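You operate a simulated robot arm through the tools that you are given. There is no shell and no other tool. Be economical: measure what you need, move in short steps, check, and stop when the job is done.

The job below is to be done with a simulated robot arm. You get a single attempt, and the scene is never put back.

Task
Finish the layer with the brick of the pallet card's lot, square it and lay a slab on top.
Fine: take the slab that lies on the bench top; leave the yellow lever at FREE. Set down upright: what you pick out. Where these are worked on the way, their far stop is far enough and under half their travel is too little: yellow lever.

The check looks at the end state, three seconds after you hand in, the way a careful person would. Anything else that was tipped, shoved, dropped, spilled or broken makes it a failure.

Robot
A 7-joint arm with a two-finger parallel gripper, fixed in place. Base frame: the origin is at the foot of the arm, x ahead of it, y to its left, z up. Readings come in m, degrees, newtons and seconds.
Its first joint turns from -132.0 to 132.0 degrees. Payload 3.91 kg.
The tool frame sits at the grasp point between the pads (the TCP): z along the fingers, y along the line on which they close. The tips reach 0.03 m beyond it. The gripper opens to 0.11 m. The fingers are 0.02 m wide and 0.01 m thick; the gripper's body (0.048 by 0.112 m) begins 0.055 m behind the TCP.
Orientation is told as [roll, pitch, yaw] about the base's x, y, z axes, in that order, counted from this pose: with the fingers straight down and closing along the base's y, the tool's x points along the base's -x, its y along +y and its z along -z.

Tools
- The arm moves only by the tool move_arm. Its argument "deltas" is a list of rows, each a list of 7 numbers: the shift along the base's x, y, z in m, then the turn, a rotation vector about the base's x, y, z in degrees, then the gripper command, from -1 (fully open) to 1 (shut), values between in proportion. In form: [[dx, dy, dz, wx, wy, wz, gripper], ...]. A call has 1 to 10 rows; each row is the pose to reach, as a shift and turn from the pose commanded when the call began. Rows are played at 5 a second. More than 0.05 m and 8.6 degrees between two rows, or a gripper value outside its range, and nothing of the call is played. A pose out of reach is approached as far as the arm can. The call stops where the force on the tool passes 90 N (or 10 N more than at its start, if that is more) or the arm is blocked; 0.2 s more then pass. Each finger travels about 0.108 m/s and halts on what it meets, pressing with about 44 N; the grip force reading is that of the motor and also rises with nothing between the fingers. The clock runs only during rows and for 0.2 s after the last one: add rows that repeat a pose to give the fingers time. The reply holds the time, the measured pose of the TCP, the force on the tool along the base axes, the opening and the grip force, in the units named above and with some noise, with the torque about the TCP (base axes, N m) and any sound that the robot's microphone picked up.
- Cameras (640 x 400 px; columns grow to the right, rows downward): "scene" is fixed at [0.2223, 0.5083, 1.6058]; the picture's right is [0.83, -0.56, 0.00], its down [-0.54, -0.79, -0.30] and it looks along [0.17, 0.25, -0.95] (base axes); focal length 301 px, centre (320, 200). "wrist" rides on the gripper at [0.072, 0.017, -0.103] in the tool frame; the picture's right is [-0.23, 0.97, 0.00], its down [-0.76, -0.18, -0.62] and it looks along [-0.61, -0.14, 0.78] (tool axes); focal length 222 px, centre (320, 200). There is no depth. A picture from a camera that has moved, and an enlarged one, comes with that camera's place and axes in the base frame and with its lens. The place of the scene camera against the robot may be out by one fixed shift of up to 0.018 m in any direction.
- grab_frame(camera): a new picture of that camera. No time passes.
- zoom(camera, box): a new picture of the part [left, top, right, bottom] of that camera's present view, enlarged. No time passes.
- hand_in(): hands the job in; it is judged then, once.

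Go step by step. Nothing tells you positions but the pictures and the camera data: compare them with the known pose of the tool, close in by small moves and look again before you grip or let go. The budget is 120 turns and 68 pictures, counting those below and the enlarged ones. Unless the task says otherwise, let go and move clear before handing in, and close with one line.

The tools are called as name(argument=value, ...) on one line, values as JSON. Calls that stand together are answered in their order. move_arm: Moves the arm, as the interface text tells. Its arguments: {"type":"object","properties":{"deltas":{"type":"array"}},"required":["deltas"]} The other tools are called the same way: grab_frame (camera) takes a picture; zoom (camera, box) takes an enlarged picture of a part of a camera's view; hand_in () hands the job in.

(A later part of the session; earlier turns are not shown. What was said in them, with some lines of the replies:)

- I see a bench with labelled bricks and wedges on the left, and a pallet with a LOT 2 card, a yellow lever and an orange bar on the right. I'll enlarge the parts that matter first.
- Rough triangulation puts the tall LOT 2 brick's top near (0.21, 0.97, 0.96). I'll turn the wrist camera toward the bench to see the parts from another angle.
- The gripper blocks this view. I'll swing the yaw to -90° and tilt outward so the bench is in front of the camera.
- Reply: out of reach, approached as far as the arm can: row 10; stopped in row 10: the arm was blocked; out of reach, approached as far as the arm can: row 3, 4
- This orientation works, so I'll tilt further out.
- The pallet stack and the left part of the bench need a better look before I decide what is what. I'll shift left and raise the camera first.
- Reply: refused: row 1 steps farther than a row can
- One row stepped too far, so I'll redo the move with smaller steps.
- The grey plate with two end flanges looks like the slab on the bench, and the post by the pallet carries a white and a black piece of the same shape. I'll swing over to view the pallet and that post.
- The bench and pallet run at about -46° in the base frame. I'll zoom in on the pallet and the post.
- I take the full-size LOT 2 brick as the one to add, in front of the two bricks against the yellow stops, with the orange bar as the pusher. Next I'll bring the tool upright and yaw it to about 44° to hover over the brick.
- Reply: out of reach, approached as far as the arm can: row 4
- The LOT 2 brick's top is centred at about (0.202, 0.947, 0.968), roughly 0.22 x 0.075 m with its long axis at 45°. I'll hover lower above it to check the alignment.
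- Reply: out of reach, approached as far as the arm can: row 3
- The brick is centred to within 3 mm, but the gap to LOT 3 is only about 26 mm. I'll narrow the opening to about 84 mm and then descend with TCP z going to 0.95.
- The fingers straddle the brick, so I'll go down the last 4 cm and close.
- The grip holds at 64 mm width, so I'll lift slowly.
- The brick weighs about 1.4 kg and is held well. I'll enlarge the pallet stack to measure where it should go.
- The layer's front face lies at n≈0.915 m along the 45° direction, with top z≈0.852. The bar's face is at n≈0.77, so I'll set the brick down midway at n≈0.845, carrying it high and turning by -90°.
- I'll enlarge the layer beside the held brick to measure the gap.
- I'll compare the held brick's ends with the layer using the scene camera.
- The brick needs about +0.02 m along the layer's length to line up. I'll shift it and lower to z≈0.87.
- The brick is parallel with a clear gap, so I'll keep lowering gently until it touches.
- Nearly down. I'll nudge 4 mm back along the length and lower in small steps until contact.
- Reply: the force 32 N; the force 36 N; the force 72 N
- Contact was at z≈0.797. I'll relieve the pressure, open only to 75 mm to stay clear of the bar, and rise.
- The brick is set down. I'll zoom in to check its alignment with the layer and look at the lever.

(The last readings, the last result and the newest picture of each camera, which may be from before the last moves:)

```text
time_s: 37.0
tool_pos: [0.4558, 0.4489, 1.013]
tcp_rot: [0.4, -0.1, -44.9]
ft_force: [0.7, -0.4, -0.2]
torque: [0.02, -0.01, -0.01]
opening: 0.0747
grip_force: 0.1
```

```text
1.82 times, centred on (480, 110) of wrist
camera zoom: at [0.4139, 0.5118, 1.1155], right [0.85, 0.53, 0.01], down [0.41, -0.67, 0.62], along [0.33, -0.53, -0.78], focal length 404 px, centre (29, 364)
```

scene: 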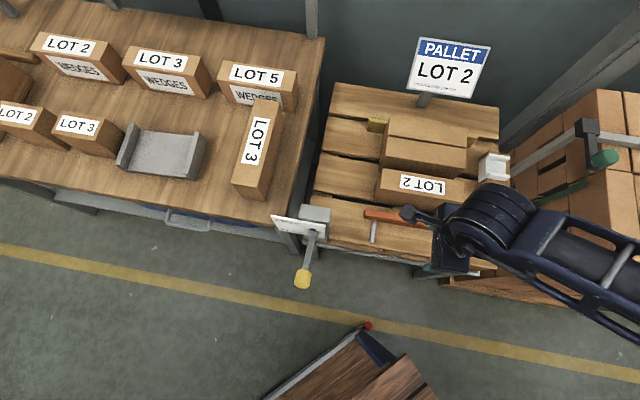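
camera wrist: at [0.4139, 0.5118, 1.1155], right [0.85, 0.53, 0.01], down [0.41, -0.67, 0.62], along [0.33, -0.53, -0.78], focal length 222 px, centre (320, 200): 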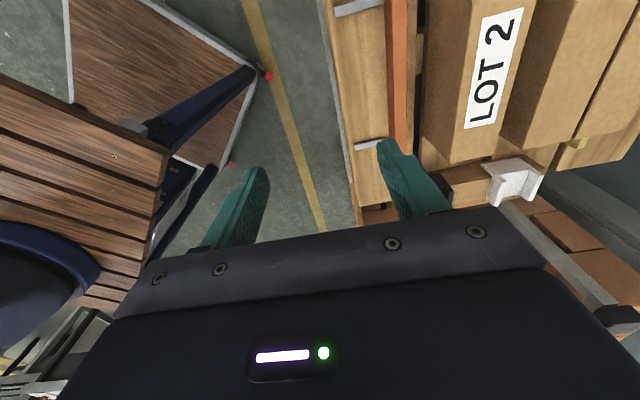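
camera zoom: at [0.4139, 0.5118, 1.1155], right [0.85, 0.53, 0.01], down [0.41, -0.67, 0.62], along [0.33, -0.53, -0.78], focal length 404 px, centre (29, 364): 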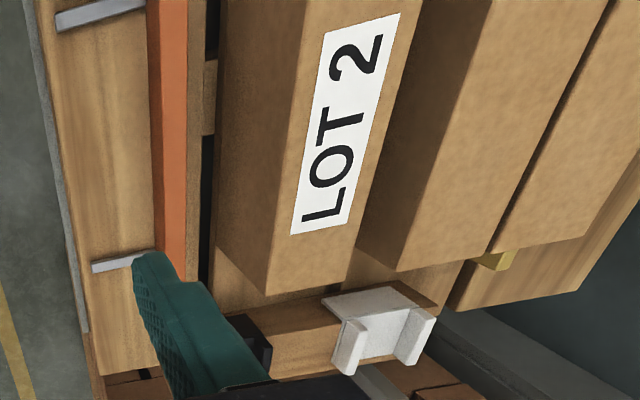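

The brick is aligned within about a millimetre. Next I'll move the camera over the lever to see its slot and label.

move_arm(deltas=[[-0.01, 0, 0.04, 0, 0, 0, -1], [-0.04, 0, 0.07, 0, 0, 0, -1], [-0.085, 0.01, 0.087, 0, 0, 0, -1], [-0.13, 0.02, 0.087, 0, 0, 0, -1], [-0.175, 0.03, 0.087, 0, 0, 0, -1], [-0.22, 0.04, 0.087, 0, 0, 0, -1], [-0.265, 0.05, 0.087, 0, 0, 0, -1], [-0.294, 0.058, 0.087, 0, 0, 0, -1]])

grab_frame(camera="wrist")

```text
time_s: 38.8
tool_pos: [0.1611, 0.5061, 1.0993]
tcp_rot: [0.5, -0.1, -45.1]
ft_force: [0.5, -0.2, -0.5]
torque: [0.0, 0.03, -0.02]
opening: 0.1102
grip_force: 0.0
```

```text
27 pictures are left
camera wrist: at [0.1198, 0.5704, 1.202], right [0.85, 0.53, 0.01], down [0.41, -0.67, 0.62], along [0.33, -0.53, -0.78], focal length 222 px, centre (320, 200)
```

wrist: 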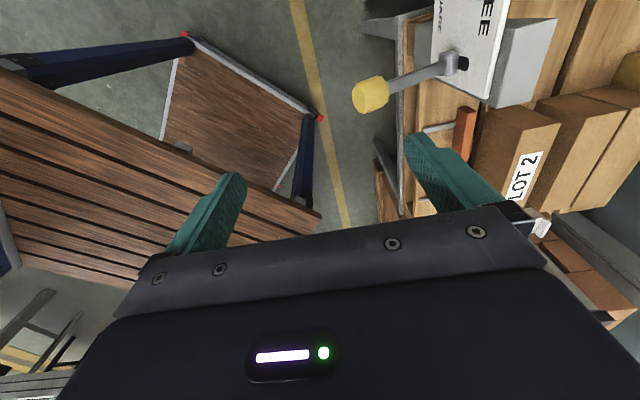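

zoom(camera="wrist", box=[340, 0, 560, 140])

```text
2.86 times, centred on (450, 70) of wrist
camera zoom: at [0.1198, 0.5704, 1.202], right [0.85, 0.53, 0.01], down [0.41, -0.67, 0.62], along [0.33, -0.53, -0.78], focal length 635 px, centre (-51, 571)
```

zoom: 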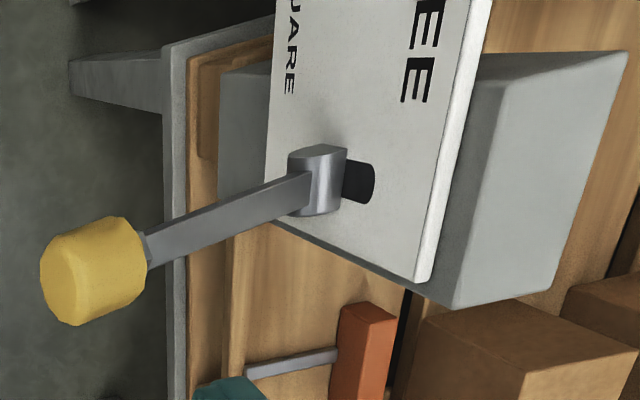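

The knob triangulates to (0.212, 0.544, 0.907). The lever points toward the base and swings about an axis along the pallet's length, so I'll grip the knob with the fingers closing along that axis.

move_arm(deltas=[[0, 0, 0, 0, 0, 8.5, -0.5], [0, 0, 0, 0, 0, 17, -0.5], [0.01, 0, 0, 0, 0, 25.5, -0.5], [0.015, 0.01, 0, 0, 0, 34, -0.5], [0.02, 0.015, 0, 0, 0, 42.5, -0.5], [0.025, 0.02, 0, 0, 0, 51, -0.5], [0.03, 0.025, 0, 0, 0, 59.5, -0.5], [0.035, 0.03, -0.02, 0, 0, 68, -0.5], [0.04, 0.035, -0.05, 0, 0, 76.5, -0.5], [0.05, 0.038, -0.08, 0, 0, 85, -0.5]])

move_arm(deltas=[[0, 0, -0.03, 0, 0, 5, -0.5], [0, 0, -0.05, 0, 0, 5, -0.5]])

grab_frame(camera="wrist")

```text
time_s: 41.0
tool_pos: [0.2111, 0.5449, 1.0186]
tcp_rot: [0.5, -0.2, 40.2]
ft_force: [-0.9, -0.1, -0.5]
torque: [0.03, -0.04, 0.03]
opening: 0.0827
grip_force: 0.1
```

```text
time_s: 41.6
tool_pos: [0.2114, 0.5449, 0.9685]
tcp_rot: [0.4, 0.0, 45.1]
ft_force: [0.4, 0.9, 0.3]
torque: [-0.02, 0.03, -0.05]
opening: 0.0825
grip_force: 0.0
```

```text
25 pictures are left
camera wrist: at [0.1479, 0.5049, 1.0721], right [-0.53, 0.85, 0.01], down [0.67, 0.41, 0.62], along [0.53, 0.33, -0.78], focal length 222 px, centre (320, 200)
```

wrist: 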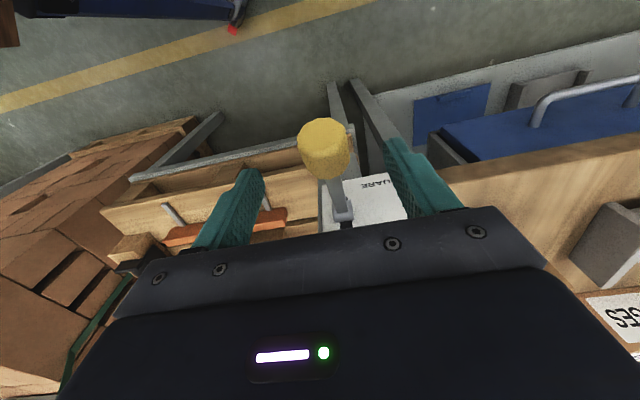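

The knob is centred between the fingers, so I'll descend and close on it.

move_arm(deltas=[[0, 0, -0.03, 0, 0, 0, -0.5], [0, 0, -0.06, 0, 0, 0, -0.5], [0, 0, -0.06, 0, 0, 0, 0.3], [0, 0, -0.06, 0, 0, 0, 0.6], [0, 0, -0.06, 0, 0, 0, 0.6]])

```text
time_s: 42.8
tool_pos: [0.2112, 0.5455, 0.9095]
tcp_rot: [0.5, -0.1, 45.0]
ft_force: [-20.4, 28.1, -2.4]
torque: [-0.42, -0.63, -0.44]
opening: 0.0395
grip_force: 17.8
```

A sideways load shows I'm a few millimetres off along the closing axis. I'll ease that way and try pushing slightly down.

move_arm(deltas=[[-0.002, 0.002, 0, 0, 0, 0, 0.6], [-0.002, 0.002, -0.01, 0, 0, 0, 0.6]])

```text
time_s: 43.4
tool_pos: [0.2079, 0.5459, 0.8999]
tcp_rot: [0.5, -0.2, 45.1]
ft_force: [-26.7, 13.0, 6.3]
torque: [-0.22, -0.42, -0.08]
opening: 0.0362
grip_force: 14.0
```

grab_frame(camera="wrist")

```text
24 pictures are left
camera wrist: at [0.1445, 0.5067, 1.0026], right [-0.53, 0.85, 0.01], down [0.67, 0.41, 0.62], along [0.53, 0.33, -0.78], focal length 222 px, centre (320, 200)
```

wrist: 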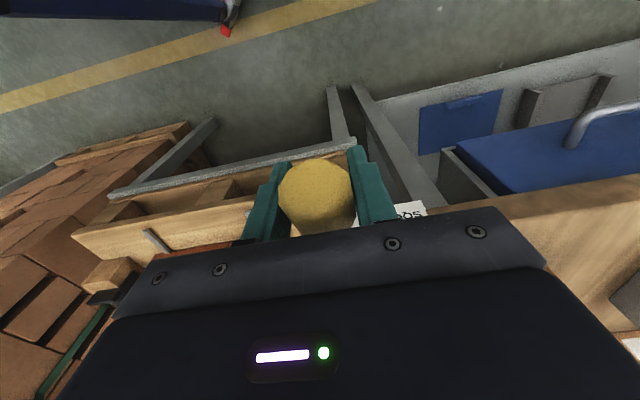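

The knob is held, and a second grey slab is visible down in the drawer, which confirms the bench-top one is the slab I want. Now I'll push the lever down along its arc.

move_arm(deltas=[[-0.002, -0.001, -0.012, 0, 0, 0, 0.7], [-0.003, -0.003, -0.025, 0, 0, 0, 0.7], [-0.003, -0.003, -0.037, 0, 0, 0, 0.7]])

zoom(camera="scene", box=[260, 120, 520, 300])

```text
time_s: 44.2
tool_pos: [0.2045, 0.5437, 0.8627]
tcp_rot: [0.4, -0.1, 45.1]
ft_force: [-35.0, 18.5, 10.0]
torque: [0.31, -1.37, -0.38]
opening: 0.0343
grip_force: 45.3
```

```text
2.22 times, centred on (390, 210) of scene
camera zoom: at [0.2223, 0.5083, 1.6058], right [0.83, -0.56, 0.0], down [-0.54, -0.79, -0.3], along [0.17, 0.25, -0.95], focal length 668 px, centre (164, 178)
```

zoom: 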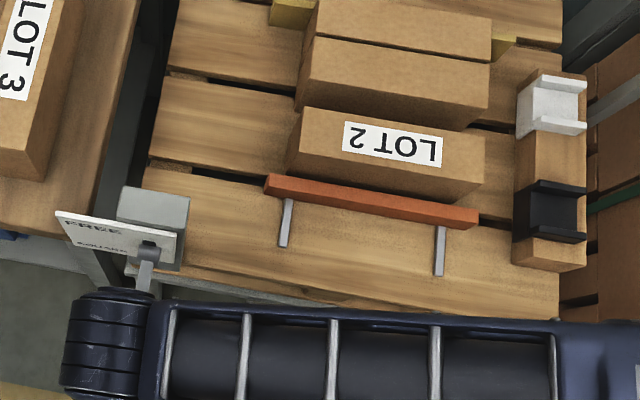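

The bar advanced about 25 mm as the lever came down, so down is SQUARE. I'll continue along the arc while easing the side load.

move_arm(deltas=[[-0.004, 0.002, -0.012, 0, 0, 0, 0.7], [-0.005, 0.002, -0.025, 0, 0, 0, 0.7], [-0.004, 0.003, -0.037, 0, 0, 0, 0.7]])

```text
time_s: 45.0
tool_pos: [0.2062, 0.5462, 0.8244]
tcp_rot: [0.2, -0.1, 44.8]
ft_force: [34.0, -18.1, 11.3]
torque: [0.74, 0.14, 0.54]
opening: 0.0345
grip_force: 44.8
```

move_arm(deltas=[[0.003, 0, -0.01, 0, 0, 0, 0.7], [0.006, 0.002, -0.022, 0, 0, 0, 0.7], [0.009, 0.005, -0.034, 0, 0, 0, 0.7]])

zoom(camera="scene", box=[260, 120, 520, 300])

```text
time_s: 45.8
tool_pos: [0.2111, 0.5496, 0.791]
tcp_rot: [0.5, -0.1, 45.0]
ft_force: [20.5, -27.6, 34.0]
torque: [0.18, 0.69, 0.57]
opening: 0.0342
grip_force: 45.0
```

```text
2.22 times, centred on (390, 210) of scene
camera zoom: at [0.2223, 0.5083, 1.6058], right [0.83, -0.56, 0.0], down [-0.54, -0.79, -0.3], along [0.17, 0.25, -0.95], focal length 668 px, centre (164, 178)
```

zoom: 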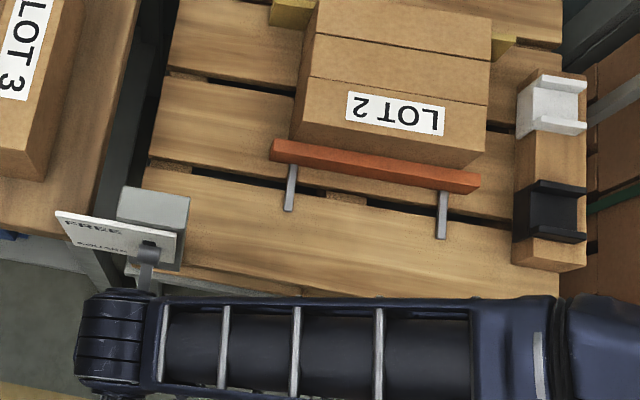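

The brick has closed up to the layer and resistance is rising. I'll press on a little to reach the stop.

move_arm(deltas=[[0.004, 0.0, -0.006, 0, 0, 0, 0.7], [0.006, 0.002, -0.012, 0, 0, 0, 0.7]])

zoom(camera="scene", box=[360, 110, 500, 210])

```text
time_s: 46.3
tool_pos: [0.2109, 0.551, 0.7895]
tcp_rot: [0.7, -0.3, 45.4]
ft_force: [-0.3, -38.3, 48.6]
torque: [2.4, -1.86, 0.01]
opening: 0.034
grip_force: 44.9
stopped in row 2: the force on the tool passed its limit at 106 N (the readings are from after the stop); the commanded pose is now the measured one
```

```text
4.00 times, centred on (430, 160) of scene
camera zoom: at [0.2223, 0.5083, 1.6058], right [0.83, -0.56, 0.0], down [-0.54, -0.79, -0.3], along [0.17, 0.25, -0.95], focal length 1202 px, centre (-120, 360)
```

zoom: 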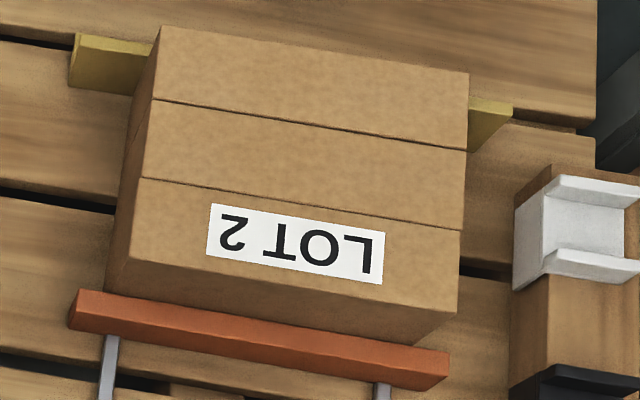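

The three bricks are tight and flush, and the lever is at its far stop. Now I'll bring it back up to FREE along the same arc.

move_arm(deltas=[[-0.002, -0.002, 0.017, 0, 0, 0, 0.7], [-0.005, -0.005, 0.035, 0, 0, 0, 0.7], [-0.007, -0.006, 0.055, 0, 0, 0, 0.7], [-0.007, -0.006, 0.073, 0, 0, 0, 0.7], [-0.005, -0.006, 0.095, 0, 0, 0, 0.7], [-0.002, -0.005, 0.115, 0, 0, 0, 0.7]])

move_arm(deltas=[[0.001, 0.001, 0.006, 0, 0, 0, 0.7], [0.002, 0.002, 0.012, 0, 0, 0, 0.7], [0.003, 0.003, 0.018, 0, 0, 0, 0.7]])

zoom(camera="scene", box=[260, 120, 520, 300])

```text
time_s: 47.7
tool_pos: [0.2105, 0.5502, 0.9016]
tcp_rot: [0.9, -0.4, 45.2]
ft_force: [16.6, 21.0, -14.1]
torque: [-0.6, 0.67, -0.49]
opening: 0.0343
grip_force: 45.0
```

```text
time_s: 48.5
tool_pos: [0.2121, 0.5505, 0.9182]
tcp_rot: [0.7, -0.1, 45.3]
ft_force: [-18.4, -2.6, -32.7]
torque: [-0.11, -0.41, -0.47]
opening: 0.0345
grip_force: 45.4
```

```text
2.22 times, centred on (390, 210) of scene
camera zoom: at [0.2223, 0.5083, 1.6058], right [0.83, -0.56, 0.0], down [-0.54, -0.79, -0.3], along [0.17, 0.25, -0.95], focal length 668 px, centre (164, 178)
```

zoom: 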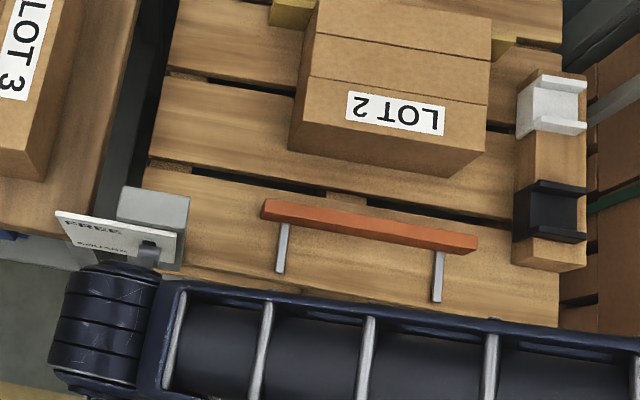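

The bar is fully back and the upper stop resists, so I'll open and lift clear of the knob.

move_arm(deltas=[[0, 0, -0.003, 0, 0, 0, 0.7], [0, 0, -0.003, 0, 0, 0, -0.5], [0, 0, -0.003, 0, 0, 0, -0.5], [0, 0, -0.003, 0, 0, 0, -0.5], [0, 0, 0.04, 0, 0, 0, -0.5], [0, 0, 0.08, 0, 0, 0, -0.5], [0, 0, 0.12, 0, 0, 0, -0.5], [0, 0.03, 0.15, 0, 0, 0, -0.5], [0, 0.06, 0.18, 0, 0, 0, -0.5]])

grab_frame(camera="wrist")

grab_frame(camera="scene")

```text
time_s: 50.5
tool_pos: [0.2142, 0.6113, 1.1002]
tcp_rot: [0.8, 0.0, 45.3]
ft_force: [-0.1, -0.4, 0.0]
torque: [-0.01, 0.0, 0.02]
opening: 0.0825
grip_force: 0.0
```

```text
19 pictures are left
camera wrist: at [0.1502, 0.5711, 1.2028], right [-0.53, 0.85, 0.01], down [0.67, 0.41, 0.62], along [0.52, 0.34, -0.78], focal length 222 px, centre (320, 200)
```

wrist: 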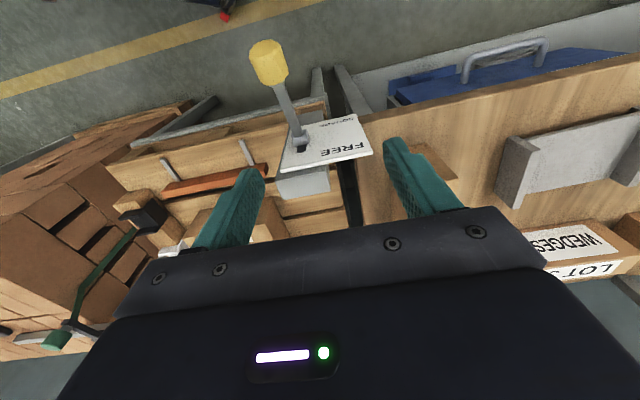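

```text
18 pictures are left
```

scene: 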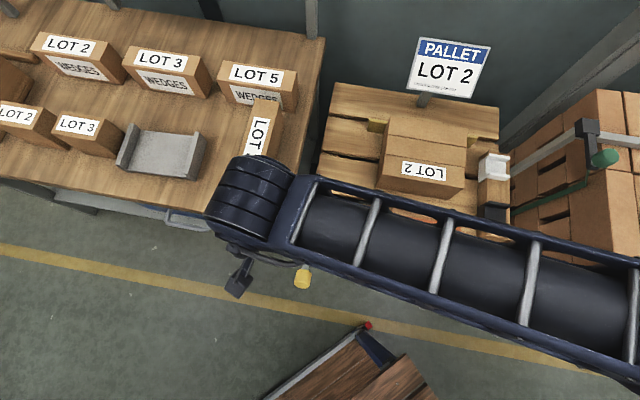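

The lever is back where it started at FREE. Now I'll measure the slab.

zoom(camera="scene", box=[100, 110, 230, 190])

```text
4.92 times, centred on (165, 150) of scene
camera zoom: at [0.2223, 0.5083, 1.6058], right [0.83, -0.56, 0.0], down [-0.54, -0.79, -0.3], along [0.17, 0.25, -0.95], focal length 1480 px, centre (1083, 446)
```

zoom: 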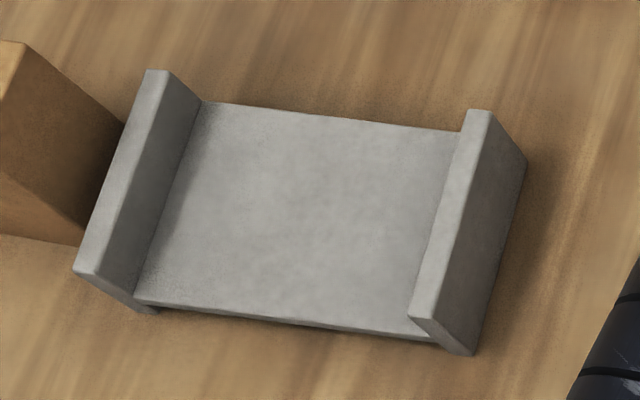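

The slab is H-shaped: about 0.113 m deep, with two tall flanges (~0.053 m) 0.17 m apart, too wide to span. I'll grip the near flange's middle, around (0.14, 0.955), and hover there first.

move_arm(deltas=[[-0.01, 0.045, 0, 0, 0, 1, -0.1], [-0.02, 0.09, 0, 0, 0, 2, -0.1], [-0.03, 0.135, 0, 0, 0, 3, -0.1], [-0.04, 0.18, 0, 0, 0, 3, -0.1], [-0.05, 0.225, 0, 0, 0, 3, -0.1], [-0.06, 0.27, 0, 0, 0, 3, -0.1], [-0.07, 0.31, -0.01, 0, 0, 3, -0.1], [-0.074, 0.335, -0.04, 0, 0, 3, -0.1], [-0.074, 0.335, -0.08, 0, 0, 3, -0.1]])

grab_frame(camera="wrist")

```text
time_s: 52.5
tool_pos: [0.1393, 0.9468, 1.0194]
tcp_rot: [0.8, -0.3, 48.4]
ft_force: [-0.8, -0.1, 1.2]
torque: [0.0, -0.02, 0.02]
opening: 0.0605
grip_force: 0.0
out of reach, approached as far as the arm can: row 8
```

```text
16 pictures are left
camera wrist: at [0.0776, 0.9021, 1.1224], right [-0.58, 0.82, 0.01], down [0.64, 0.44, 0.62], along [0.5, 0.37, -0.78], focal length 222 px, centre (320, 200)
```

wrist: 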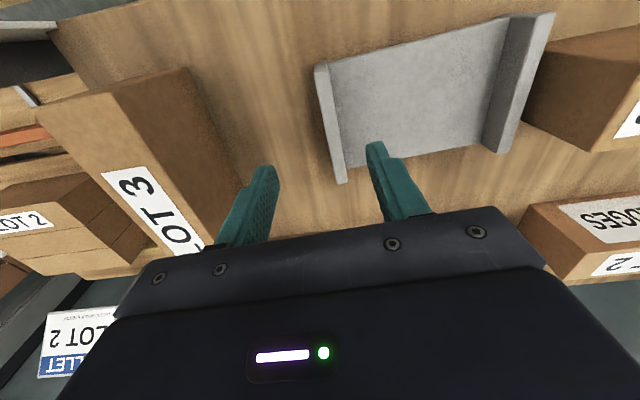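

zoom(camera="wrist", box=[290, 0, 570, 200])

```text
2.00 times, centred on (430, 100) of wrist
camera zoom: at [0.0776, 0.9021, 1.1224], right [-0.58, 0.82, 0.01], down [0.64, 0.44, 0.62], along [0.5, 0.37, -0.78], focal length 444 px, centre (100, 400)
```

zoom: 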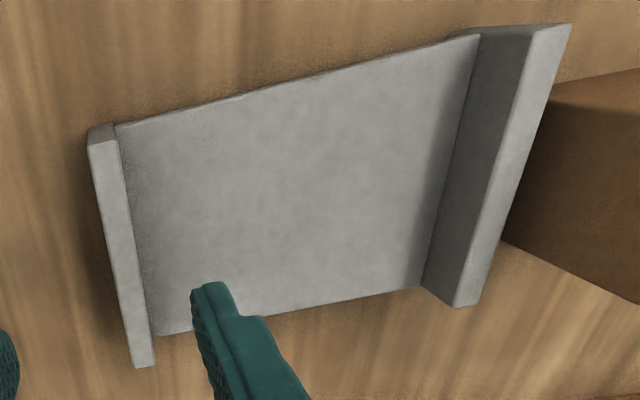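

The near flange's top is centred at about (0.137, 0.964) and runs at 47°. I'll line up just above it.

move_arm(deltas=[[-0.006, 0.013, -0.02, 0, 0, -1, 0], [-0.006, 0.013, -0.05, 0, 0, -1, 0]])

zoom(camera="wrist", box=[240, 60, 440, 220])

```text
time_s: 53.1
tool_pos: [0.1332, 0.9589, 0.9714]
tcp_rot: [0.8, -0.3, 47.2]
ft_force: [-0.2, -0.3, 0.5]
torque: [0.01, 0.02, 0.0]
opening: 0.0549
grip_force: 0.0
out of reach, approached as far as the arm can: row 1
```

```text
2.50 times, centred on (340, 140) of wrist
camera zoom: at [0.0727, 0.9158, 1.0735], right [-0.56, 0.83, 0.01], down [0.65, 0.43, 0.62], along [0.51, 0.36, -0.78], focal length 555 px, centre (270, 350)
```

zoom: 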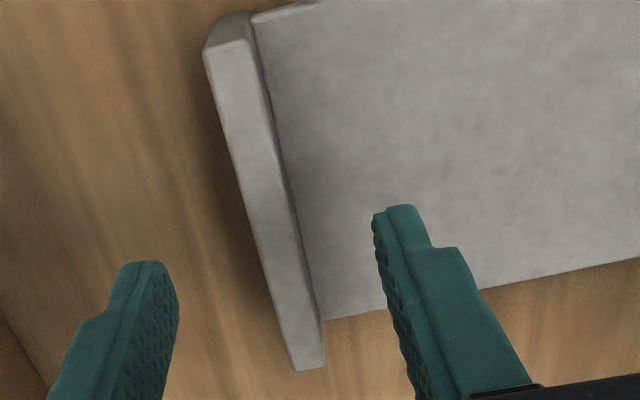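

The flange is centred between the fingers. I'll descend to z≈0.918 with the tips just above the plate and close.

move_arm(deltas=[[0, 0.001, -0.02, 0, 0, 0, 0], [0, 0.001, -0.04, 0, 0, 0, 0], [0, 0.001, -0.05, 0, 0, 0, 0]])

zoom(camera="wrist", box=[240, 60, 440, 220])

```text
time_s: 53.9
tool_pos: [0.1324, 0.9609, 0.9203]
tcp_rot: [0.7, -0.2, 47.1]
ft_force: [0.0, 0.7, 0.5]
torque: [0.0, 0.01, -0.01]
opening: 0.0552
grip_force: 0.0
```

```text
2.50 times, centred on (340, 140) of wrist
camera zoom: at [0.0713, 0.9178, 1.023], right [-0.56, 0.83, 0.01], down [0.65, 0.43, 0.62], along [0.51, 0.36, -0.78], focal length 555 px, centre (270, 350)
```

zoom: 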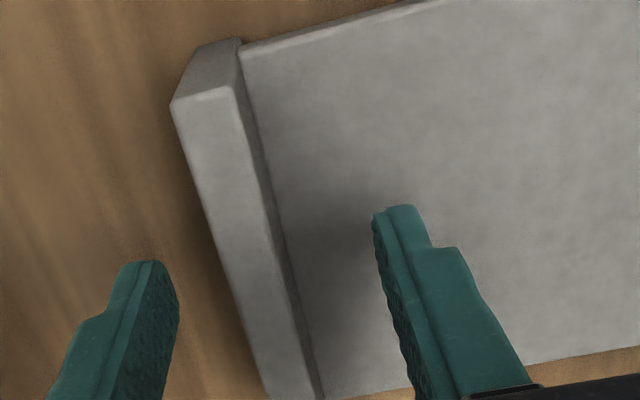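

move_arm(deltas=[[0, 0, -0.004, 0, 0, 0, 0]])

move_arm(deltas=[[0, 0, -0.004, 0, 0, 0, 0]])

move_arm(deltas=[[0, 0, -0.004, 0, 0, 0, 0]])

```text
time_s: 54.3
tool_pos: [0.1341, 0.96, 0.915]
tcp_rot: [0.7, -0.3, 47.3]
ft_force: [-0.9, 0.8, -0.2]
torque: [0.06, 0.02, 0.04]
opening: 0.0551
grip_force: 0.0
```

```text
time_s: 54.7
tool_pos: [0.1329, 0.9598, 0.9105]
tcp_rot: [0.7, -0.2, 47.3]
ft_force: [-0.3, 0.7, 0.2]
torque: [0.01, -0.02, 0.02]
opening: 0.0547
grip_force: 0.0
```

```text
time_s: 55.1
tool_pos: [0.1335, 0.9604, 0.9088]
tcp_rot: [0.6, -0.2, 47.3]
ft_force: [0.4, 0.8, -0.7]
torque: [0.05, -0.03, 0.03]
opening: 0.0552
grip_force: 0.0
```

move_arm(deltas=[[0, 0, -0.004, 0, 0, 0, 0]])

move_arm(deltas=[[0, 0, -0.004, 0, 0, 0, 0]])

zoom(camera="wrist", box=[240, 60, 440, 220])

```text
time_s: 55.5
tool_pos: [0.1333, 0.9599, 0.9054]
tcp_rot: [0.7, -0.3, 47.3]
ft_force: [-1.9, -1.1, 13.3]
torque: [0.13, 0.37, 0.11]
opening: 0.0549
grip_force: 0.2
```

```text
time_s: 55.9
tool_pos: [0.134, 0.9606, 0.9045]
tcp_rot: [0.9, -0.4, 47.3]
ft_force: [-2.0, -3.0, 51.9]
torque: [0.8, 1.37, 0.56]
opening: 0.0545
grip_force: 0.1
```

```text
2.50 times, centred on (340, 140) of wrist
camera zoom: at [0.0717, 0.917, 1.0079], right [-0.56, 0.83, 0.02], down [0.65, 0.43, 0.63], along [0.51, 0.36, -0.78], focal length 555 px, centre (270, 350)
```

zoom: 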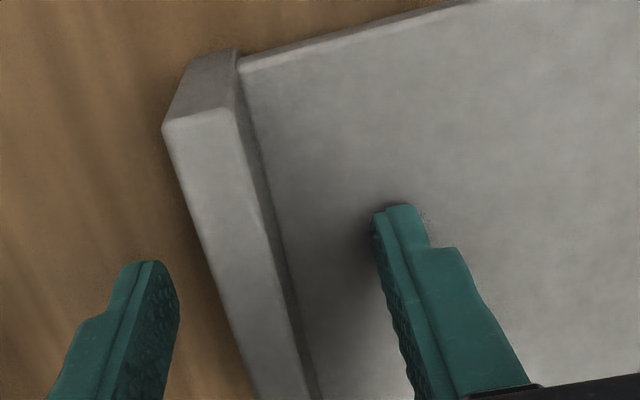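

The tips touched the plate at z≈0.876. I'll back off a few millimetres and close on the flange.

move_arm(deltas=[[0, 0, 0.007, 0, 0, 0, 0], [0, 0, 0.007, 0, 0, 0, 0.4], [0, 0, 0.007, 0, 0, 0, 0.8], [0, 0, 0.007, 0, 0, 0, 1], [0, 0, 0.007, 0, 0, 0, 1]])

move_arm(deltas=[[0, 0, 0.01, 0, 0, 0, 1], [0, 0, 0.025, 0, 0, 0, 1]])

zoom(camera="wrist", box=[240, 0, 640, 250])

```text
time_s: 57.1
tool_pos: [0.134, 0.9607, 0.9066]
tcp_rot: [0.7, -0.2, 47.3]
ft_force: [8.3, -0.4, 11.1]
torque: [-0.56, -0.88, 0.03]
opening: 0.0141
grip_force: 43.9
```

```text
time_s: 57.7
tool_pos: [0.1325, 0.9607, 0.9288]
tcp_rot: [0.8, -0.2, 47.5]
ft_force: [-0.2, 0.3, -5.7]
torque: [-0.39, -0.31, -0.01]
opening: 0.0137
grip_force: 43.6
```

```text
1.60 times, centred on (440, 125) of wrist
camera zoom: at [0.0715, 0.9177, 1.0331], right [-0.56, 0.83, 0.01], down [0.65, 0.43, 0.62], along [0.51, 0.36, -0.78], focal length 355 px, centre (128, 320)
```

zoom: 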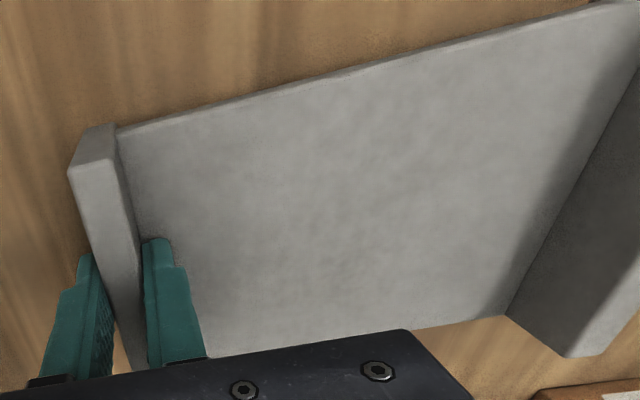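

The slab is off the bench, level, at about 0.58 kg. I'll lift it higher and carry it gently toward the pallet, turning -2.3° to match the layer.

move_arm(deltas=[[0, 0, 0.02, 0, 0, 0, 1], [0, 0, 0.045, 0, 0, 0, 1], [0, 0, 0.07, 0, 0, 0, 1], [0, 0, 0.1, 0, 0, 0, 1], [0.01, -0.01, 0.12, 0, 0, 0, 1], [0.035, -0.025, 0.13, 0, 0, -0.5, 1], [0.065, -0.045, 0.13, 0, 0, -1, 1], [0.095, -0.065, 0.13, 0, 0, -1.5, 1], [0.125, -0.085, 0.13, 0, 0, -2, 1], [0.15, -0.1, 0.13, 0, 0, -2.4, 1]])

move_arm(deltas=[[0.02, -0.012, 0, 0, 0, 0, 1], [0.05, -0.03, 0, 0, 0, 0, 1], [0.085, -0.05, 0, 0, 0, 0, 1], [0.12, -0.07, 0, 0, 0, 0, 1], [0.155, -0.09, 0, 0, 0, 0, 1], [0.19, -0.11, 0, 0, 0, 0, 1], [0.225, -0.13, 0, 0, 0, 0, 1], [0.26, -0.15, 0, 0, 0, 0, 1], [0.29, -0.168, 0, 0, 0, 0, 1], [0.31, -0.18, 0, 0, 0, 0, 1]])

```text
time_s: 59.9
tool_pos: [0.2819, 0.861, 1.0618]
tcp_rot: [0.7, -0.3, 45.0]
ft_force: [-1.3, 0.2, -5.5]
torque: [-0.42, -0.36, 0.06]
opening: 0.0138
grip_force: 44.0
out of reach, approached as far as the arm can: row 2, 3, 4, 5
```

```text
time_s: 62.1
tool_pos: [0.593, 0.68, 1.0618]
tcp_rot: [0.7, -0.2, 44.9]
ft_force: [-0.5, 1.3, -6.0]
torque: [-0.43, -0.37, 0.01]
opening: 0.0137
grip_force: 44.0
```

move_arm(deltas=[[0.02, -0.012, 0, 0, 0, 0, 1], [0.05, -0.03, 0, 0, 0, 0, 1], [0.085, -0.05, 0, 0, 0, 0, 1], [0.12, -0.072, 0, 0, 0, 0, 1], [0.145, -0.088, -0.01, 0, 0, 0, 1], [0.151, -0.092, -0.03, 0, 0, 0, 1], [0.151, -0.092, -0.06, 0, 0, 0, 1], [0.151, -0.092, -0.08, 0, 0, 0, 1]])

grab_frame(camera="wrist")

zoom(camera="scene", box=[340, 80, 540, 220])

```text
time_s: 63.9
tool_pos: [0.7438, 0.5872, 0.9825]
tcp_rot: [0.7, -0.2, 44.8]
ft_force: [0.0, 0.1, -6.0]
torque: [-0.42, -0.31, 0.01]
opening: 0.0139
grip_force: 44.0
```

```text
10 pictures are left
camera wrist: at [0.6809, 0.5481, 1.0846], right [-0.53, 0.85, 0.01], down [0.67, 0.4, 0.62], along [0.53, 0.34, -0.78], focal length 222 px, centre (320, 200)
```

wrist: 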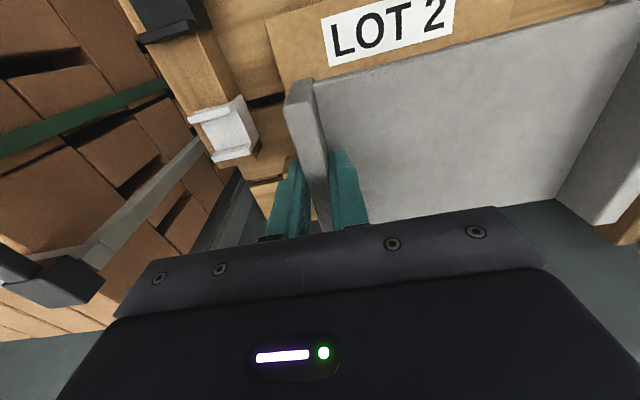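

```text
2.86 times, centred on (440, 150) of scene
camera zoom: at [0.2223, 0.5083, 1.6058], right [0.83, -0.56, 0.0], down [-0.54, -0.79, -0.3], along [0.17, 0.25, -0.95], focal length 859 px, centre (-23, 343)
```

zoom: 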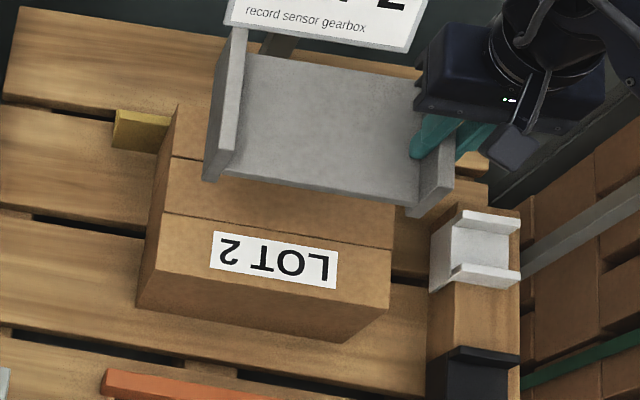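

The slab hangs over the layer's centre and is clear of the post. I'll lower it toward contact, expected near z≈0.85.

move_arm(deltas=[[0, 0, -0.025, 0, 0, 0, 1], [0, 0, -0.05, 0, 0, 0, 1], [0, 0, -0.075, 0, 0, 0, 1], [0, 0, -0.1, 0, 0, 0, 1], [0, 0, -0.112, 0, 0, 0, 1]])

zoom(camera="scene", box=[340, 80, 540, 220])

```text
time_s: 65.1
tool_pos: [0.7429, 0.589, 0.8699]
tcp_rot: [0.7, -0.2, 44.9]
ft_force: [-0.4, 0.1, -1.7]
torque: [-0.62, -0.12, -0.04]
opening: 0.0137
grip_force: 44.0
```

```text
2.86 times, centred on (440, 150) of scene
camera zoom: at [0.2223, 0.5083, 1.6058], right [0.83, -0.56, 0.0], down [-0.54, -0.79, -0.3], along [0.17, 0.25, -0.95], focal length 859 px, centre (-23, 343)
```

zoom: 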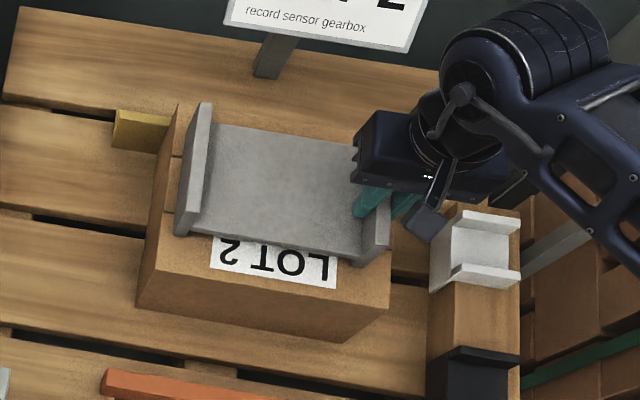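

Contact is beginning and the slab looks centred, so I'll settle it in small steps.

move_arm(deltas=[[0, 0, -0.002, 0, 0, 0, 1], [0, 0, -0.002, 0, 0, 0, 1]])

move_arm(deltas=[[0, 0, -0.002, 0, 0, 0, 1], [0, 0, -0.002, 0, 0, 0, 1]])

```text
time_s: 65.7
tool_pos: [0.7434, 0.5879, 0.8692]
tcp_rot: [0.6, -0.2, 44.9]
ft_force: [-2.2, -3.0, 24.5]
torque: [-1.59, 0.53, -0.02]
opening: 0.014
grip_force: 43.8
```

```text
time_s: 66.3
tool_pos: [0.7439, 0.5879, 0.8701]
tcp_rot: [0.7, -0.5, 44.9]
ft_force: [-0.9, -0.3, 59.0]
torque: [-1.62, 0.4, 0.03]
opening: 0.0137
grip_force: 43.8
```

It's firmly seated. I'll relieve the pressure, open, and lift straight up.

move_arm(deltas=[[0, 0, 0.004, 0, 0, 0, 1], [0, 0, 0.004, 0, 0, 0, 0.7], [0, 0, 0.004, 0, 0, 0, 0.4], [0, 0, 0.004, 0, 0, 0, 0.4], [0, 0, 0.01, 0, 0, 0, 0.4], [0, 0, 0.04, 0, 0, 0, 0.4], [0, 0, 0.08, 0, 0, 0, 0.4], [0, 0, 0.12, 0, 0, 0, 0.4], [0, 0, 0.16, 0, 0, 0, 0.4]])

move_arm(deltas=[[-0.03, -0.03, 0.01, 0, 0, 0, 0.4], [-0.06, -0.06, 0.02, 0, 0, 0, 0.4], [-0.09, -0.09, 0.03, 0, 0, 0, 0.4], [-0.12, -0.12, 0.03, 0, 0, 0, 0.4], [-0.15, -0.15, 0.03, 0, 0, 0, 0.4], [-0.18, -0.18, 0.03, 0, 0, 0, 0.4], [-0.21, -0.21, 0.03, 0, 0, 0, 0.4], [-0.24, -0.24, 0.03, 0, 0, 0, 0.4]])

grab_frame(camera="scene")

zoom(camera="scene", box=[340, 80, 540, 220])

```text
time_s: 68.3
tool_pos: [0.7444, 0.589, 1.0258]
tcp_rot: [0.7, -0.2, 44.9]
ft_force: [0.3, -0.9, -0.2]
torque: [0.01, 0.02, 0.04]
opening: 0.033
grip_force: 0.1
```

```text
time_s: 70.1
tool_pos: [0.5037, 0.348, 1.0558]
tcp_rot: [0.7, -0.2, 44.9]
ft_force: [-0.7, 0.6, 1.1]
torque: [-0.02, 0.01, 0.0]
opening: 0.0332
grip_force: 0.1
```

```text
7 pictures are left
```

scene: 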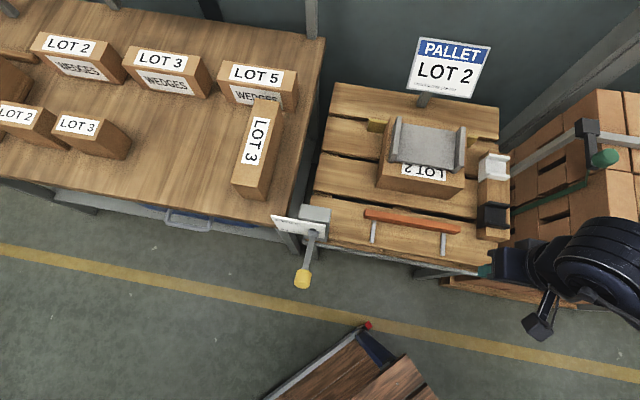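

```text
2.86 times, centred on (440, 150) of scene
camera zoom: at [0.2223, 0.5083, 1.6058], right [0.83, -0.56, 0.0], down [-0.54, -0.79, -0.3], along [0.17, 0.25, -0.95], focal length 859 px, centre (-23, 343)
```

zoom: 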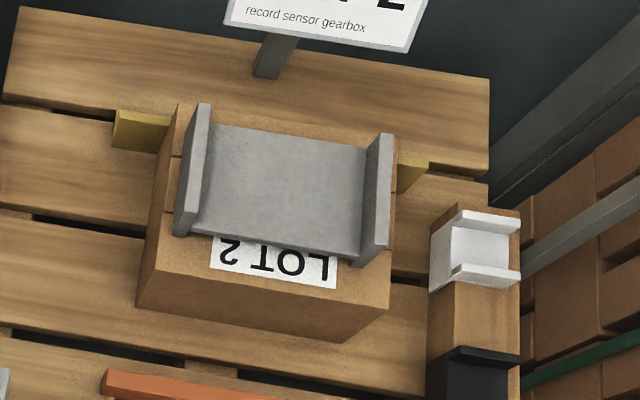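

The slab sits level and centred on the squared layer. One last check on the lever and bar.

zoom(camera="scene", box=[260, 190, 350, 300])

```text
3.64 times, centred on (305, 245) of scene
camera zoom: at [0.2223, 0.5083, 1.6058], right [0.83, -0.56, 0.0], down [-0.54, -0.79, -0.3], along [0.17, 0.25, -0.95], focal length 1093 px, centre (374, 36)
```

zoom: 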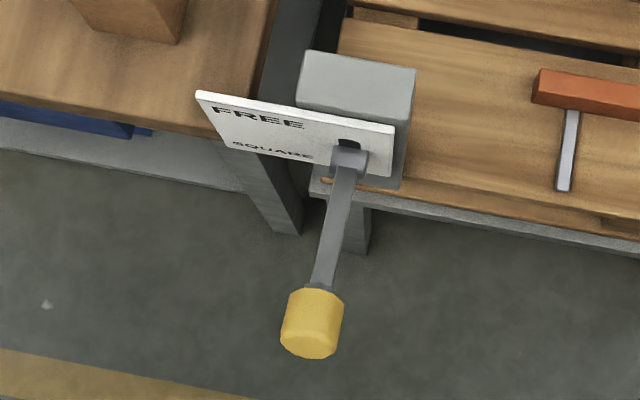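

The lever and bar look the same as at the start, with the lever at FREE. Everything is in place and the arm is clear, so I'm handing in.

hand_in()

```text
The job is handed in.
```

The LOT 2 brick completes the layer, which I squared with the lever and topped with the slab from the bench; the lever is back at FREE, and nothing else looked disturbed in the last picture.
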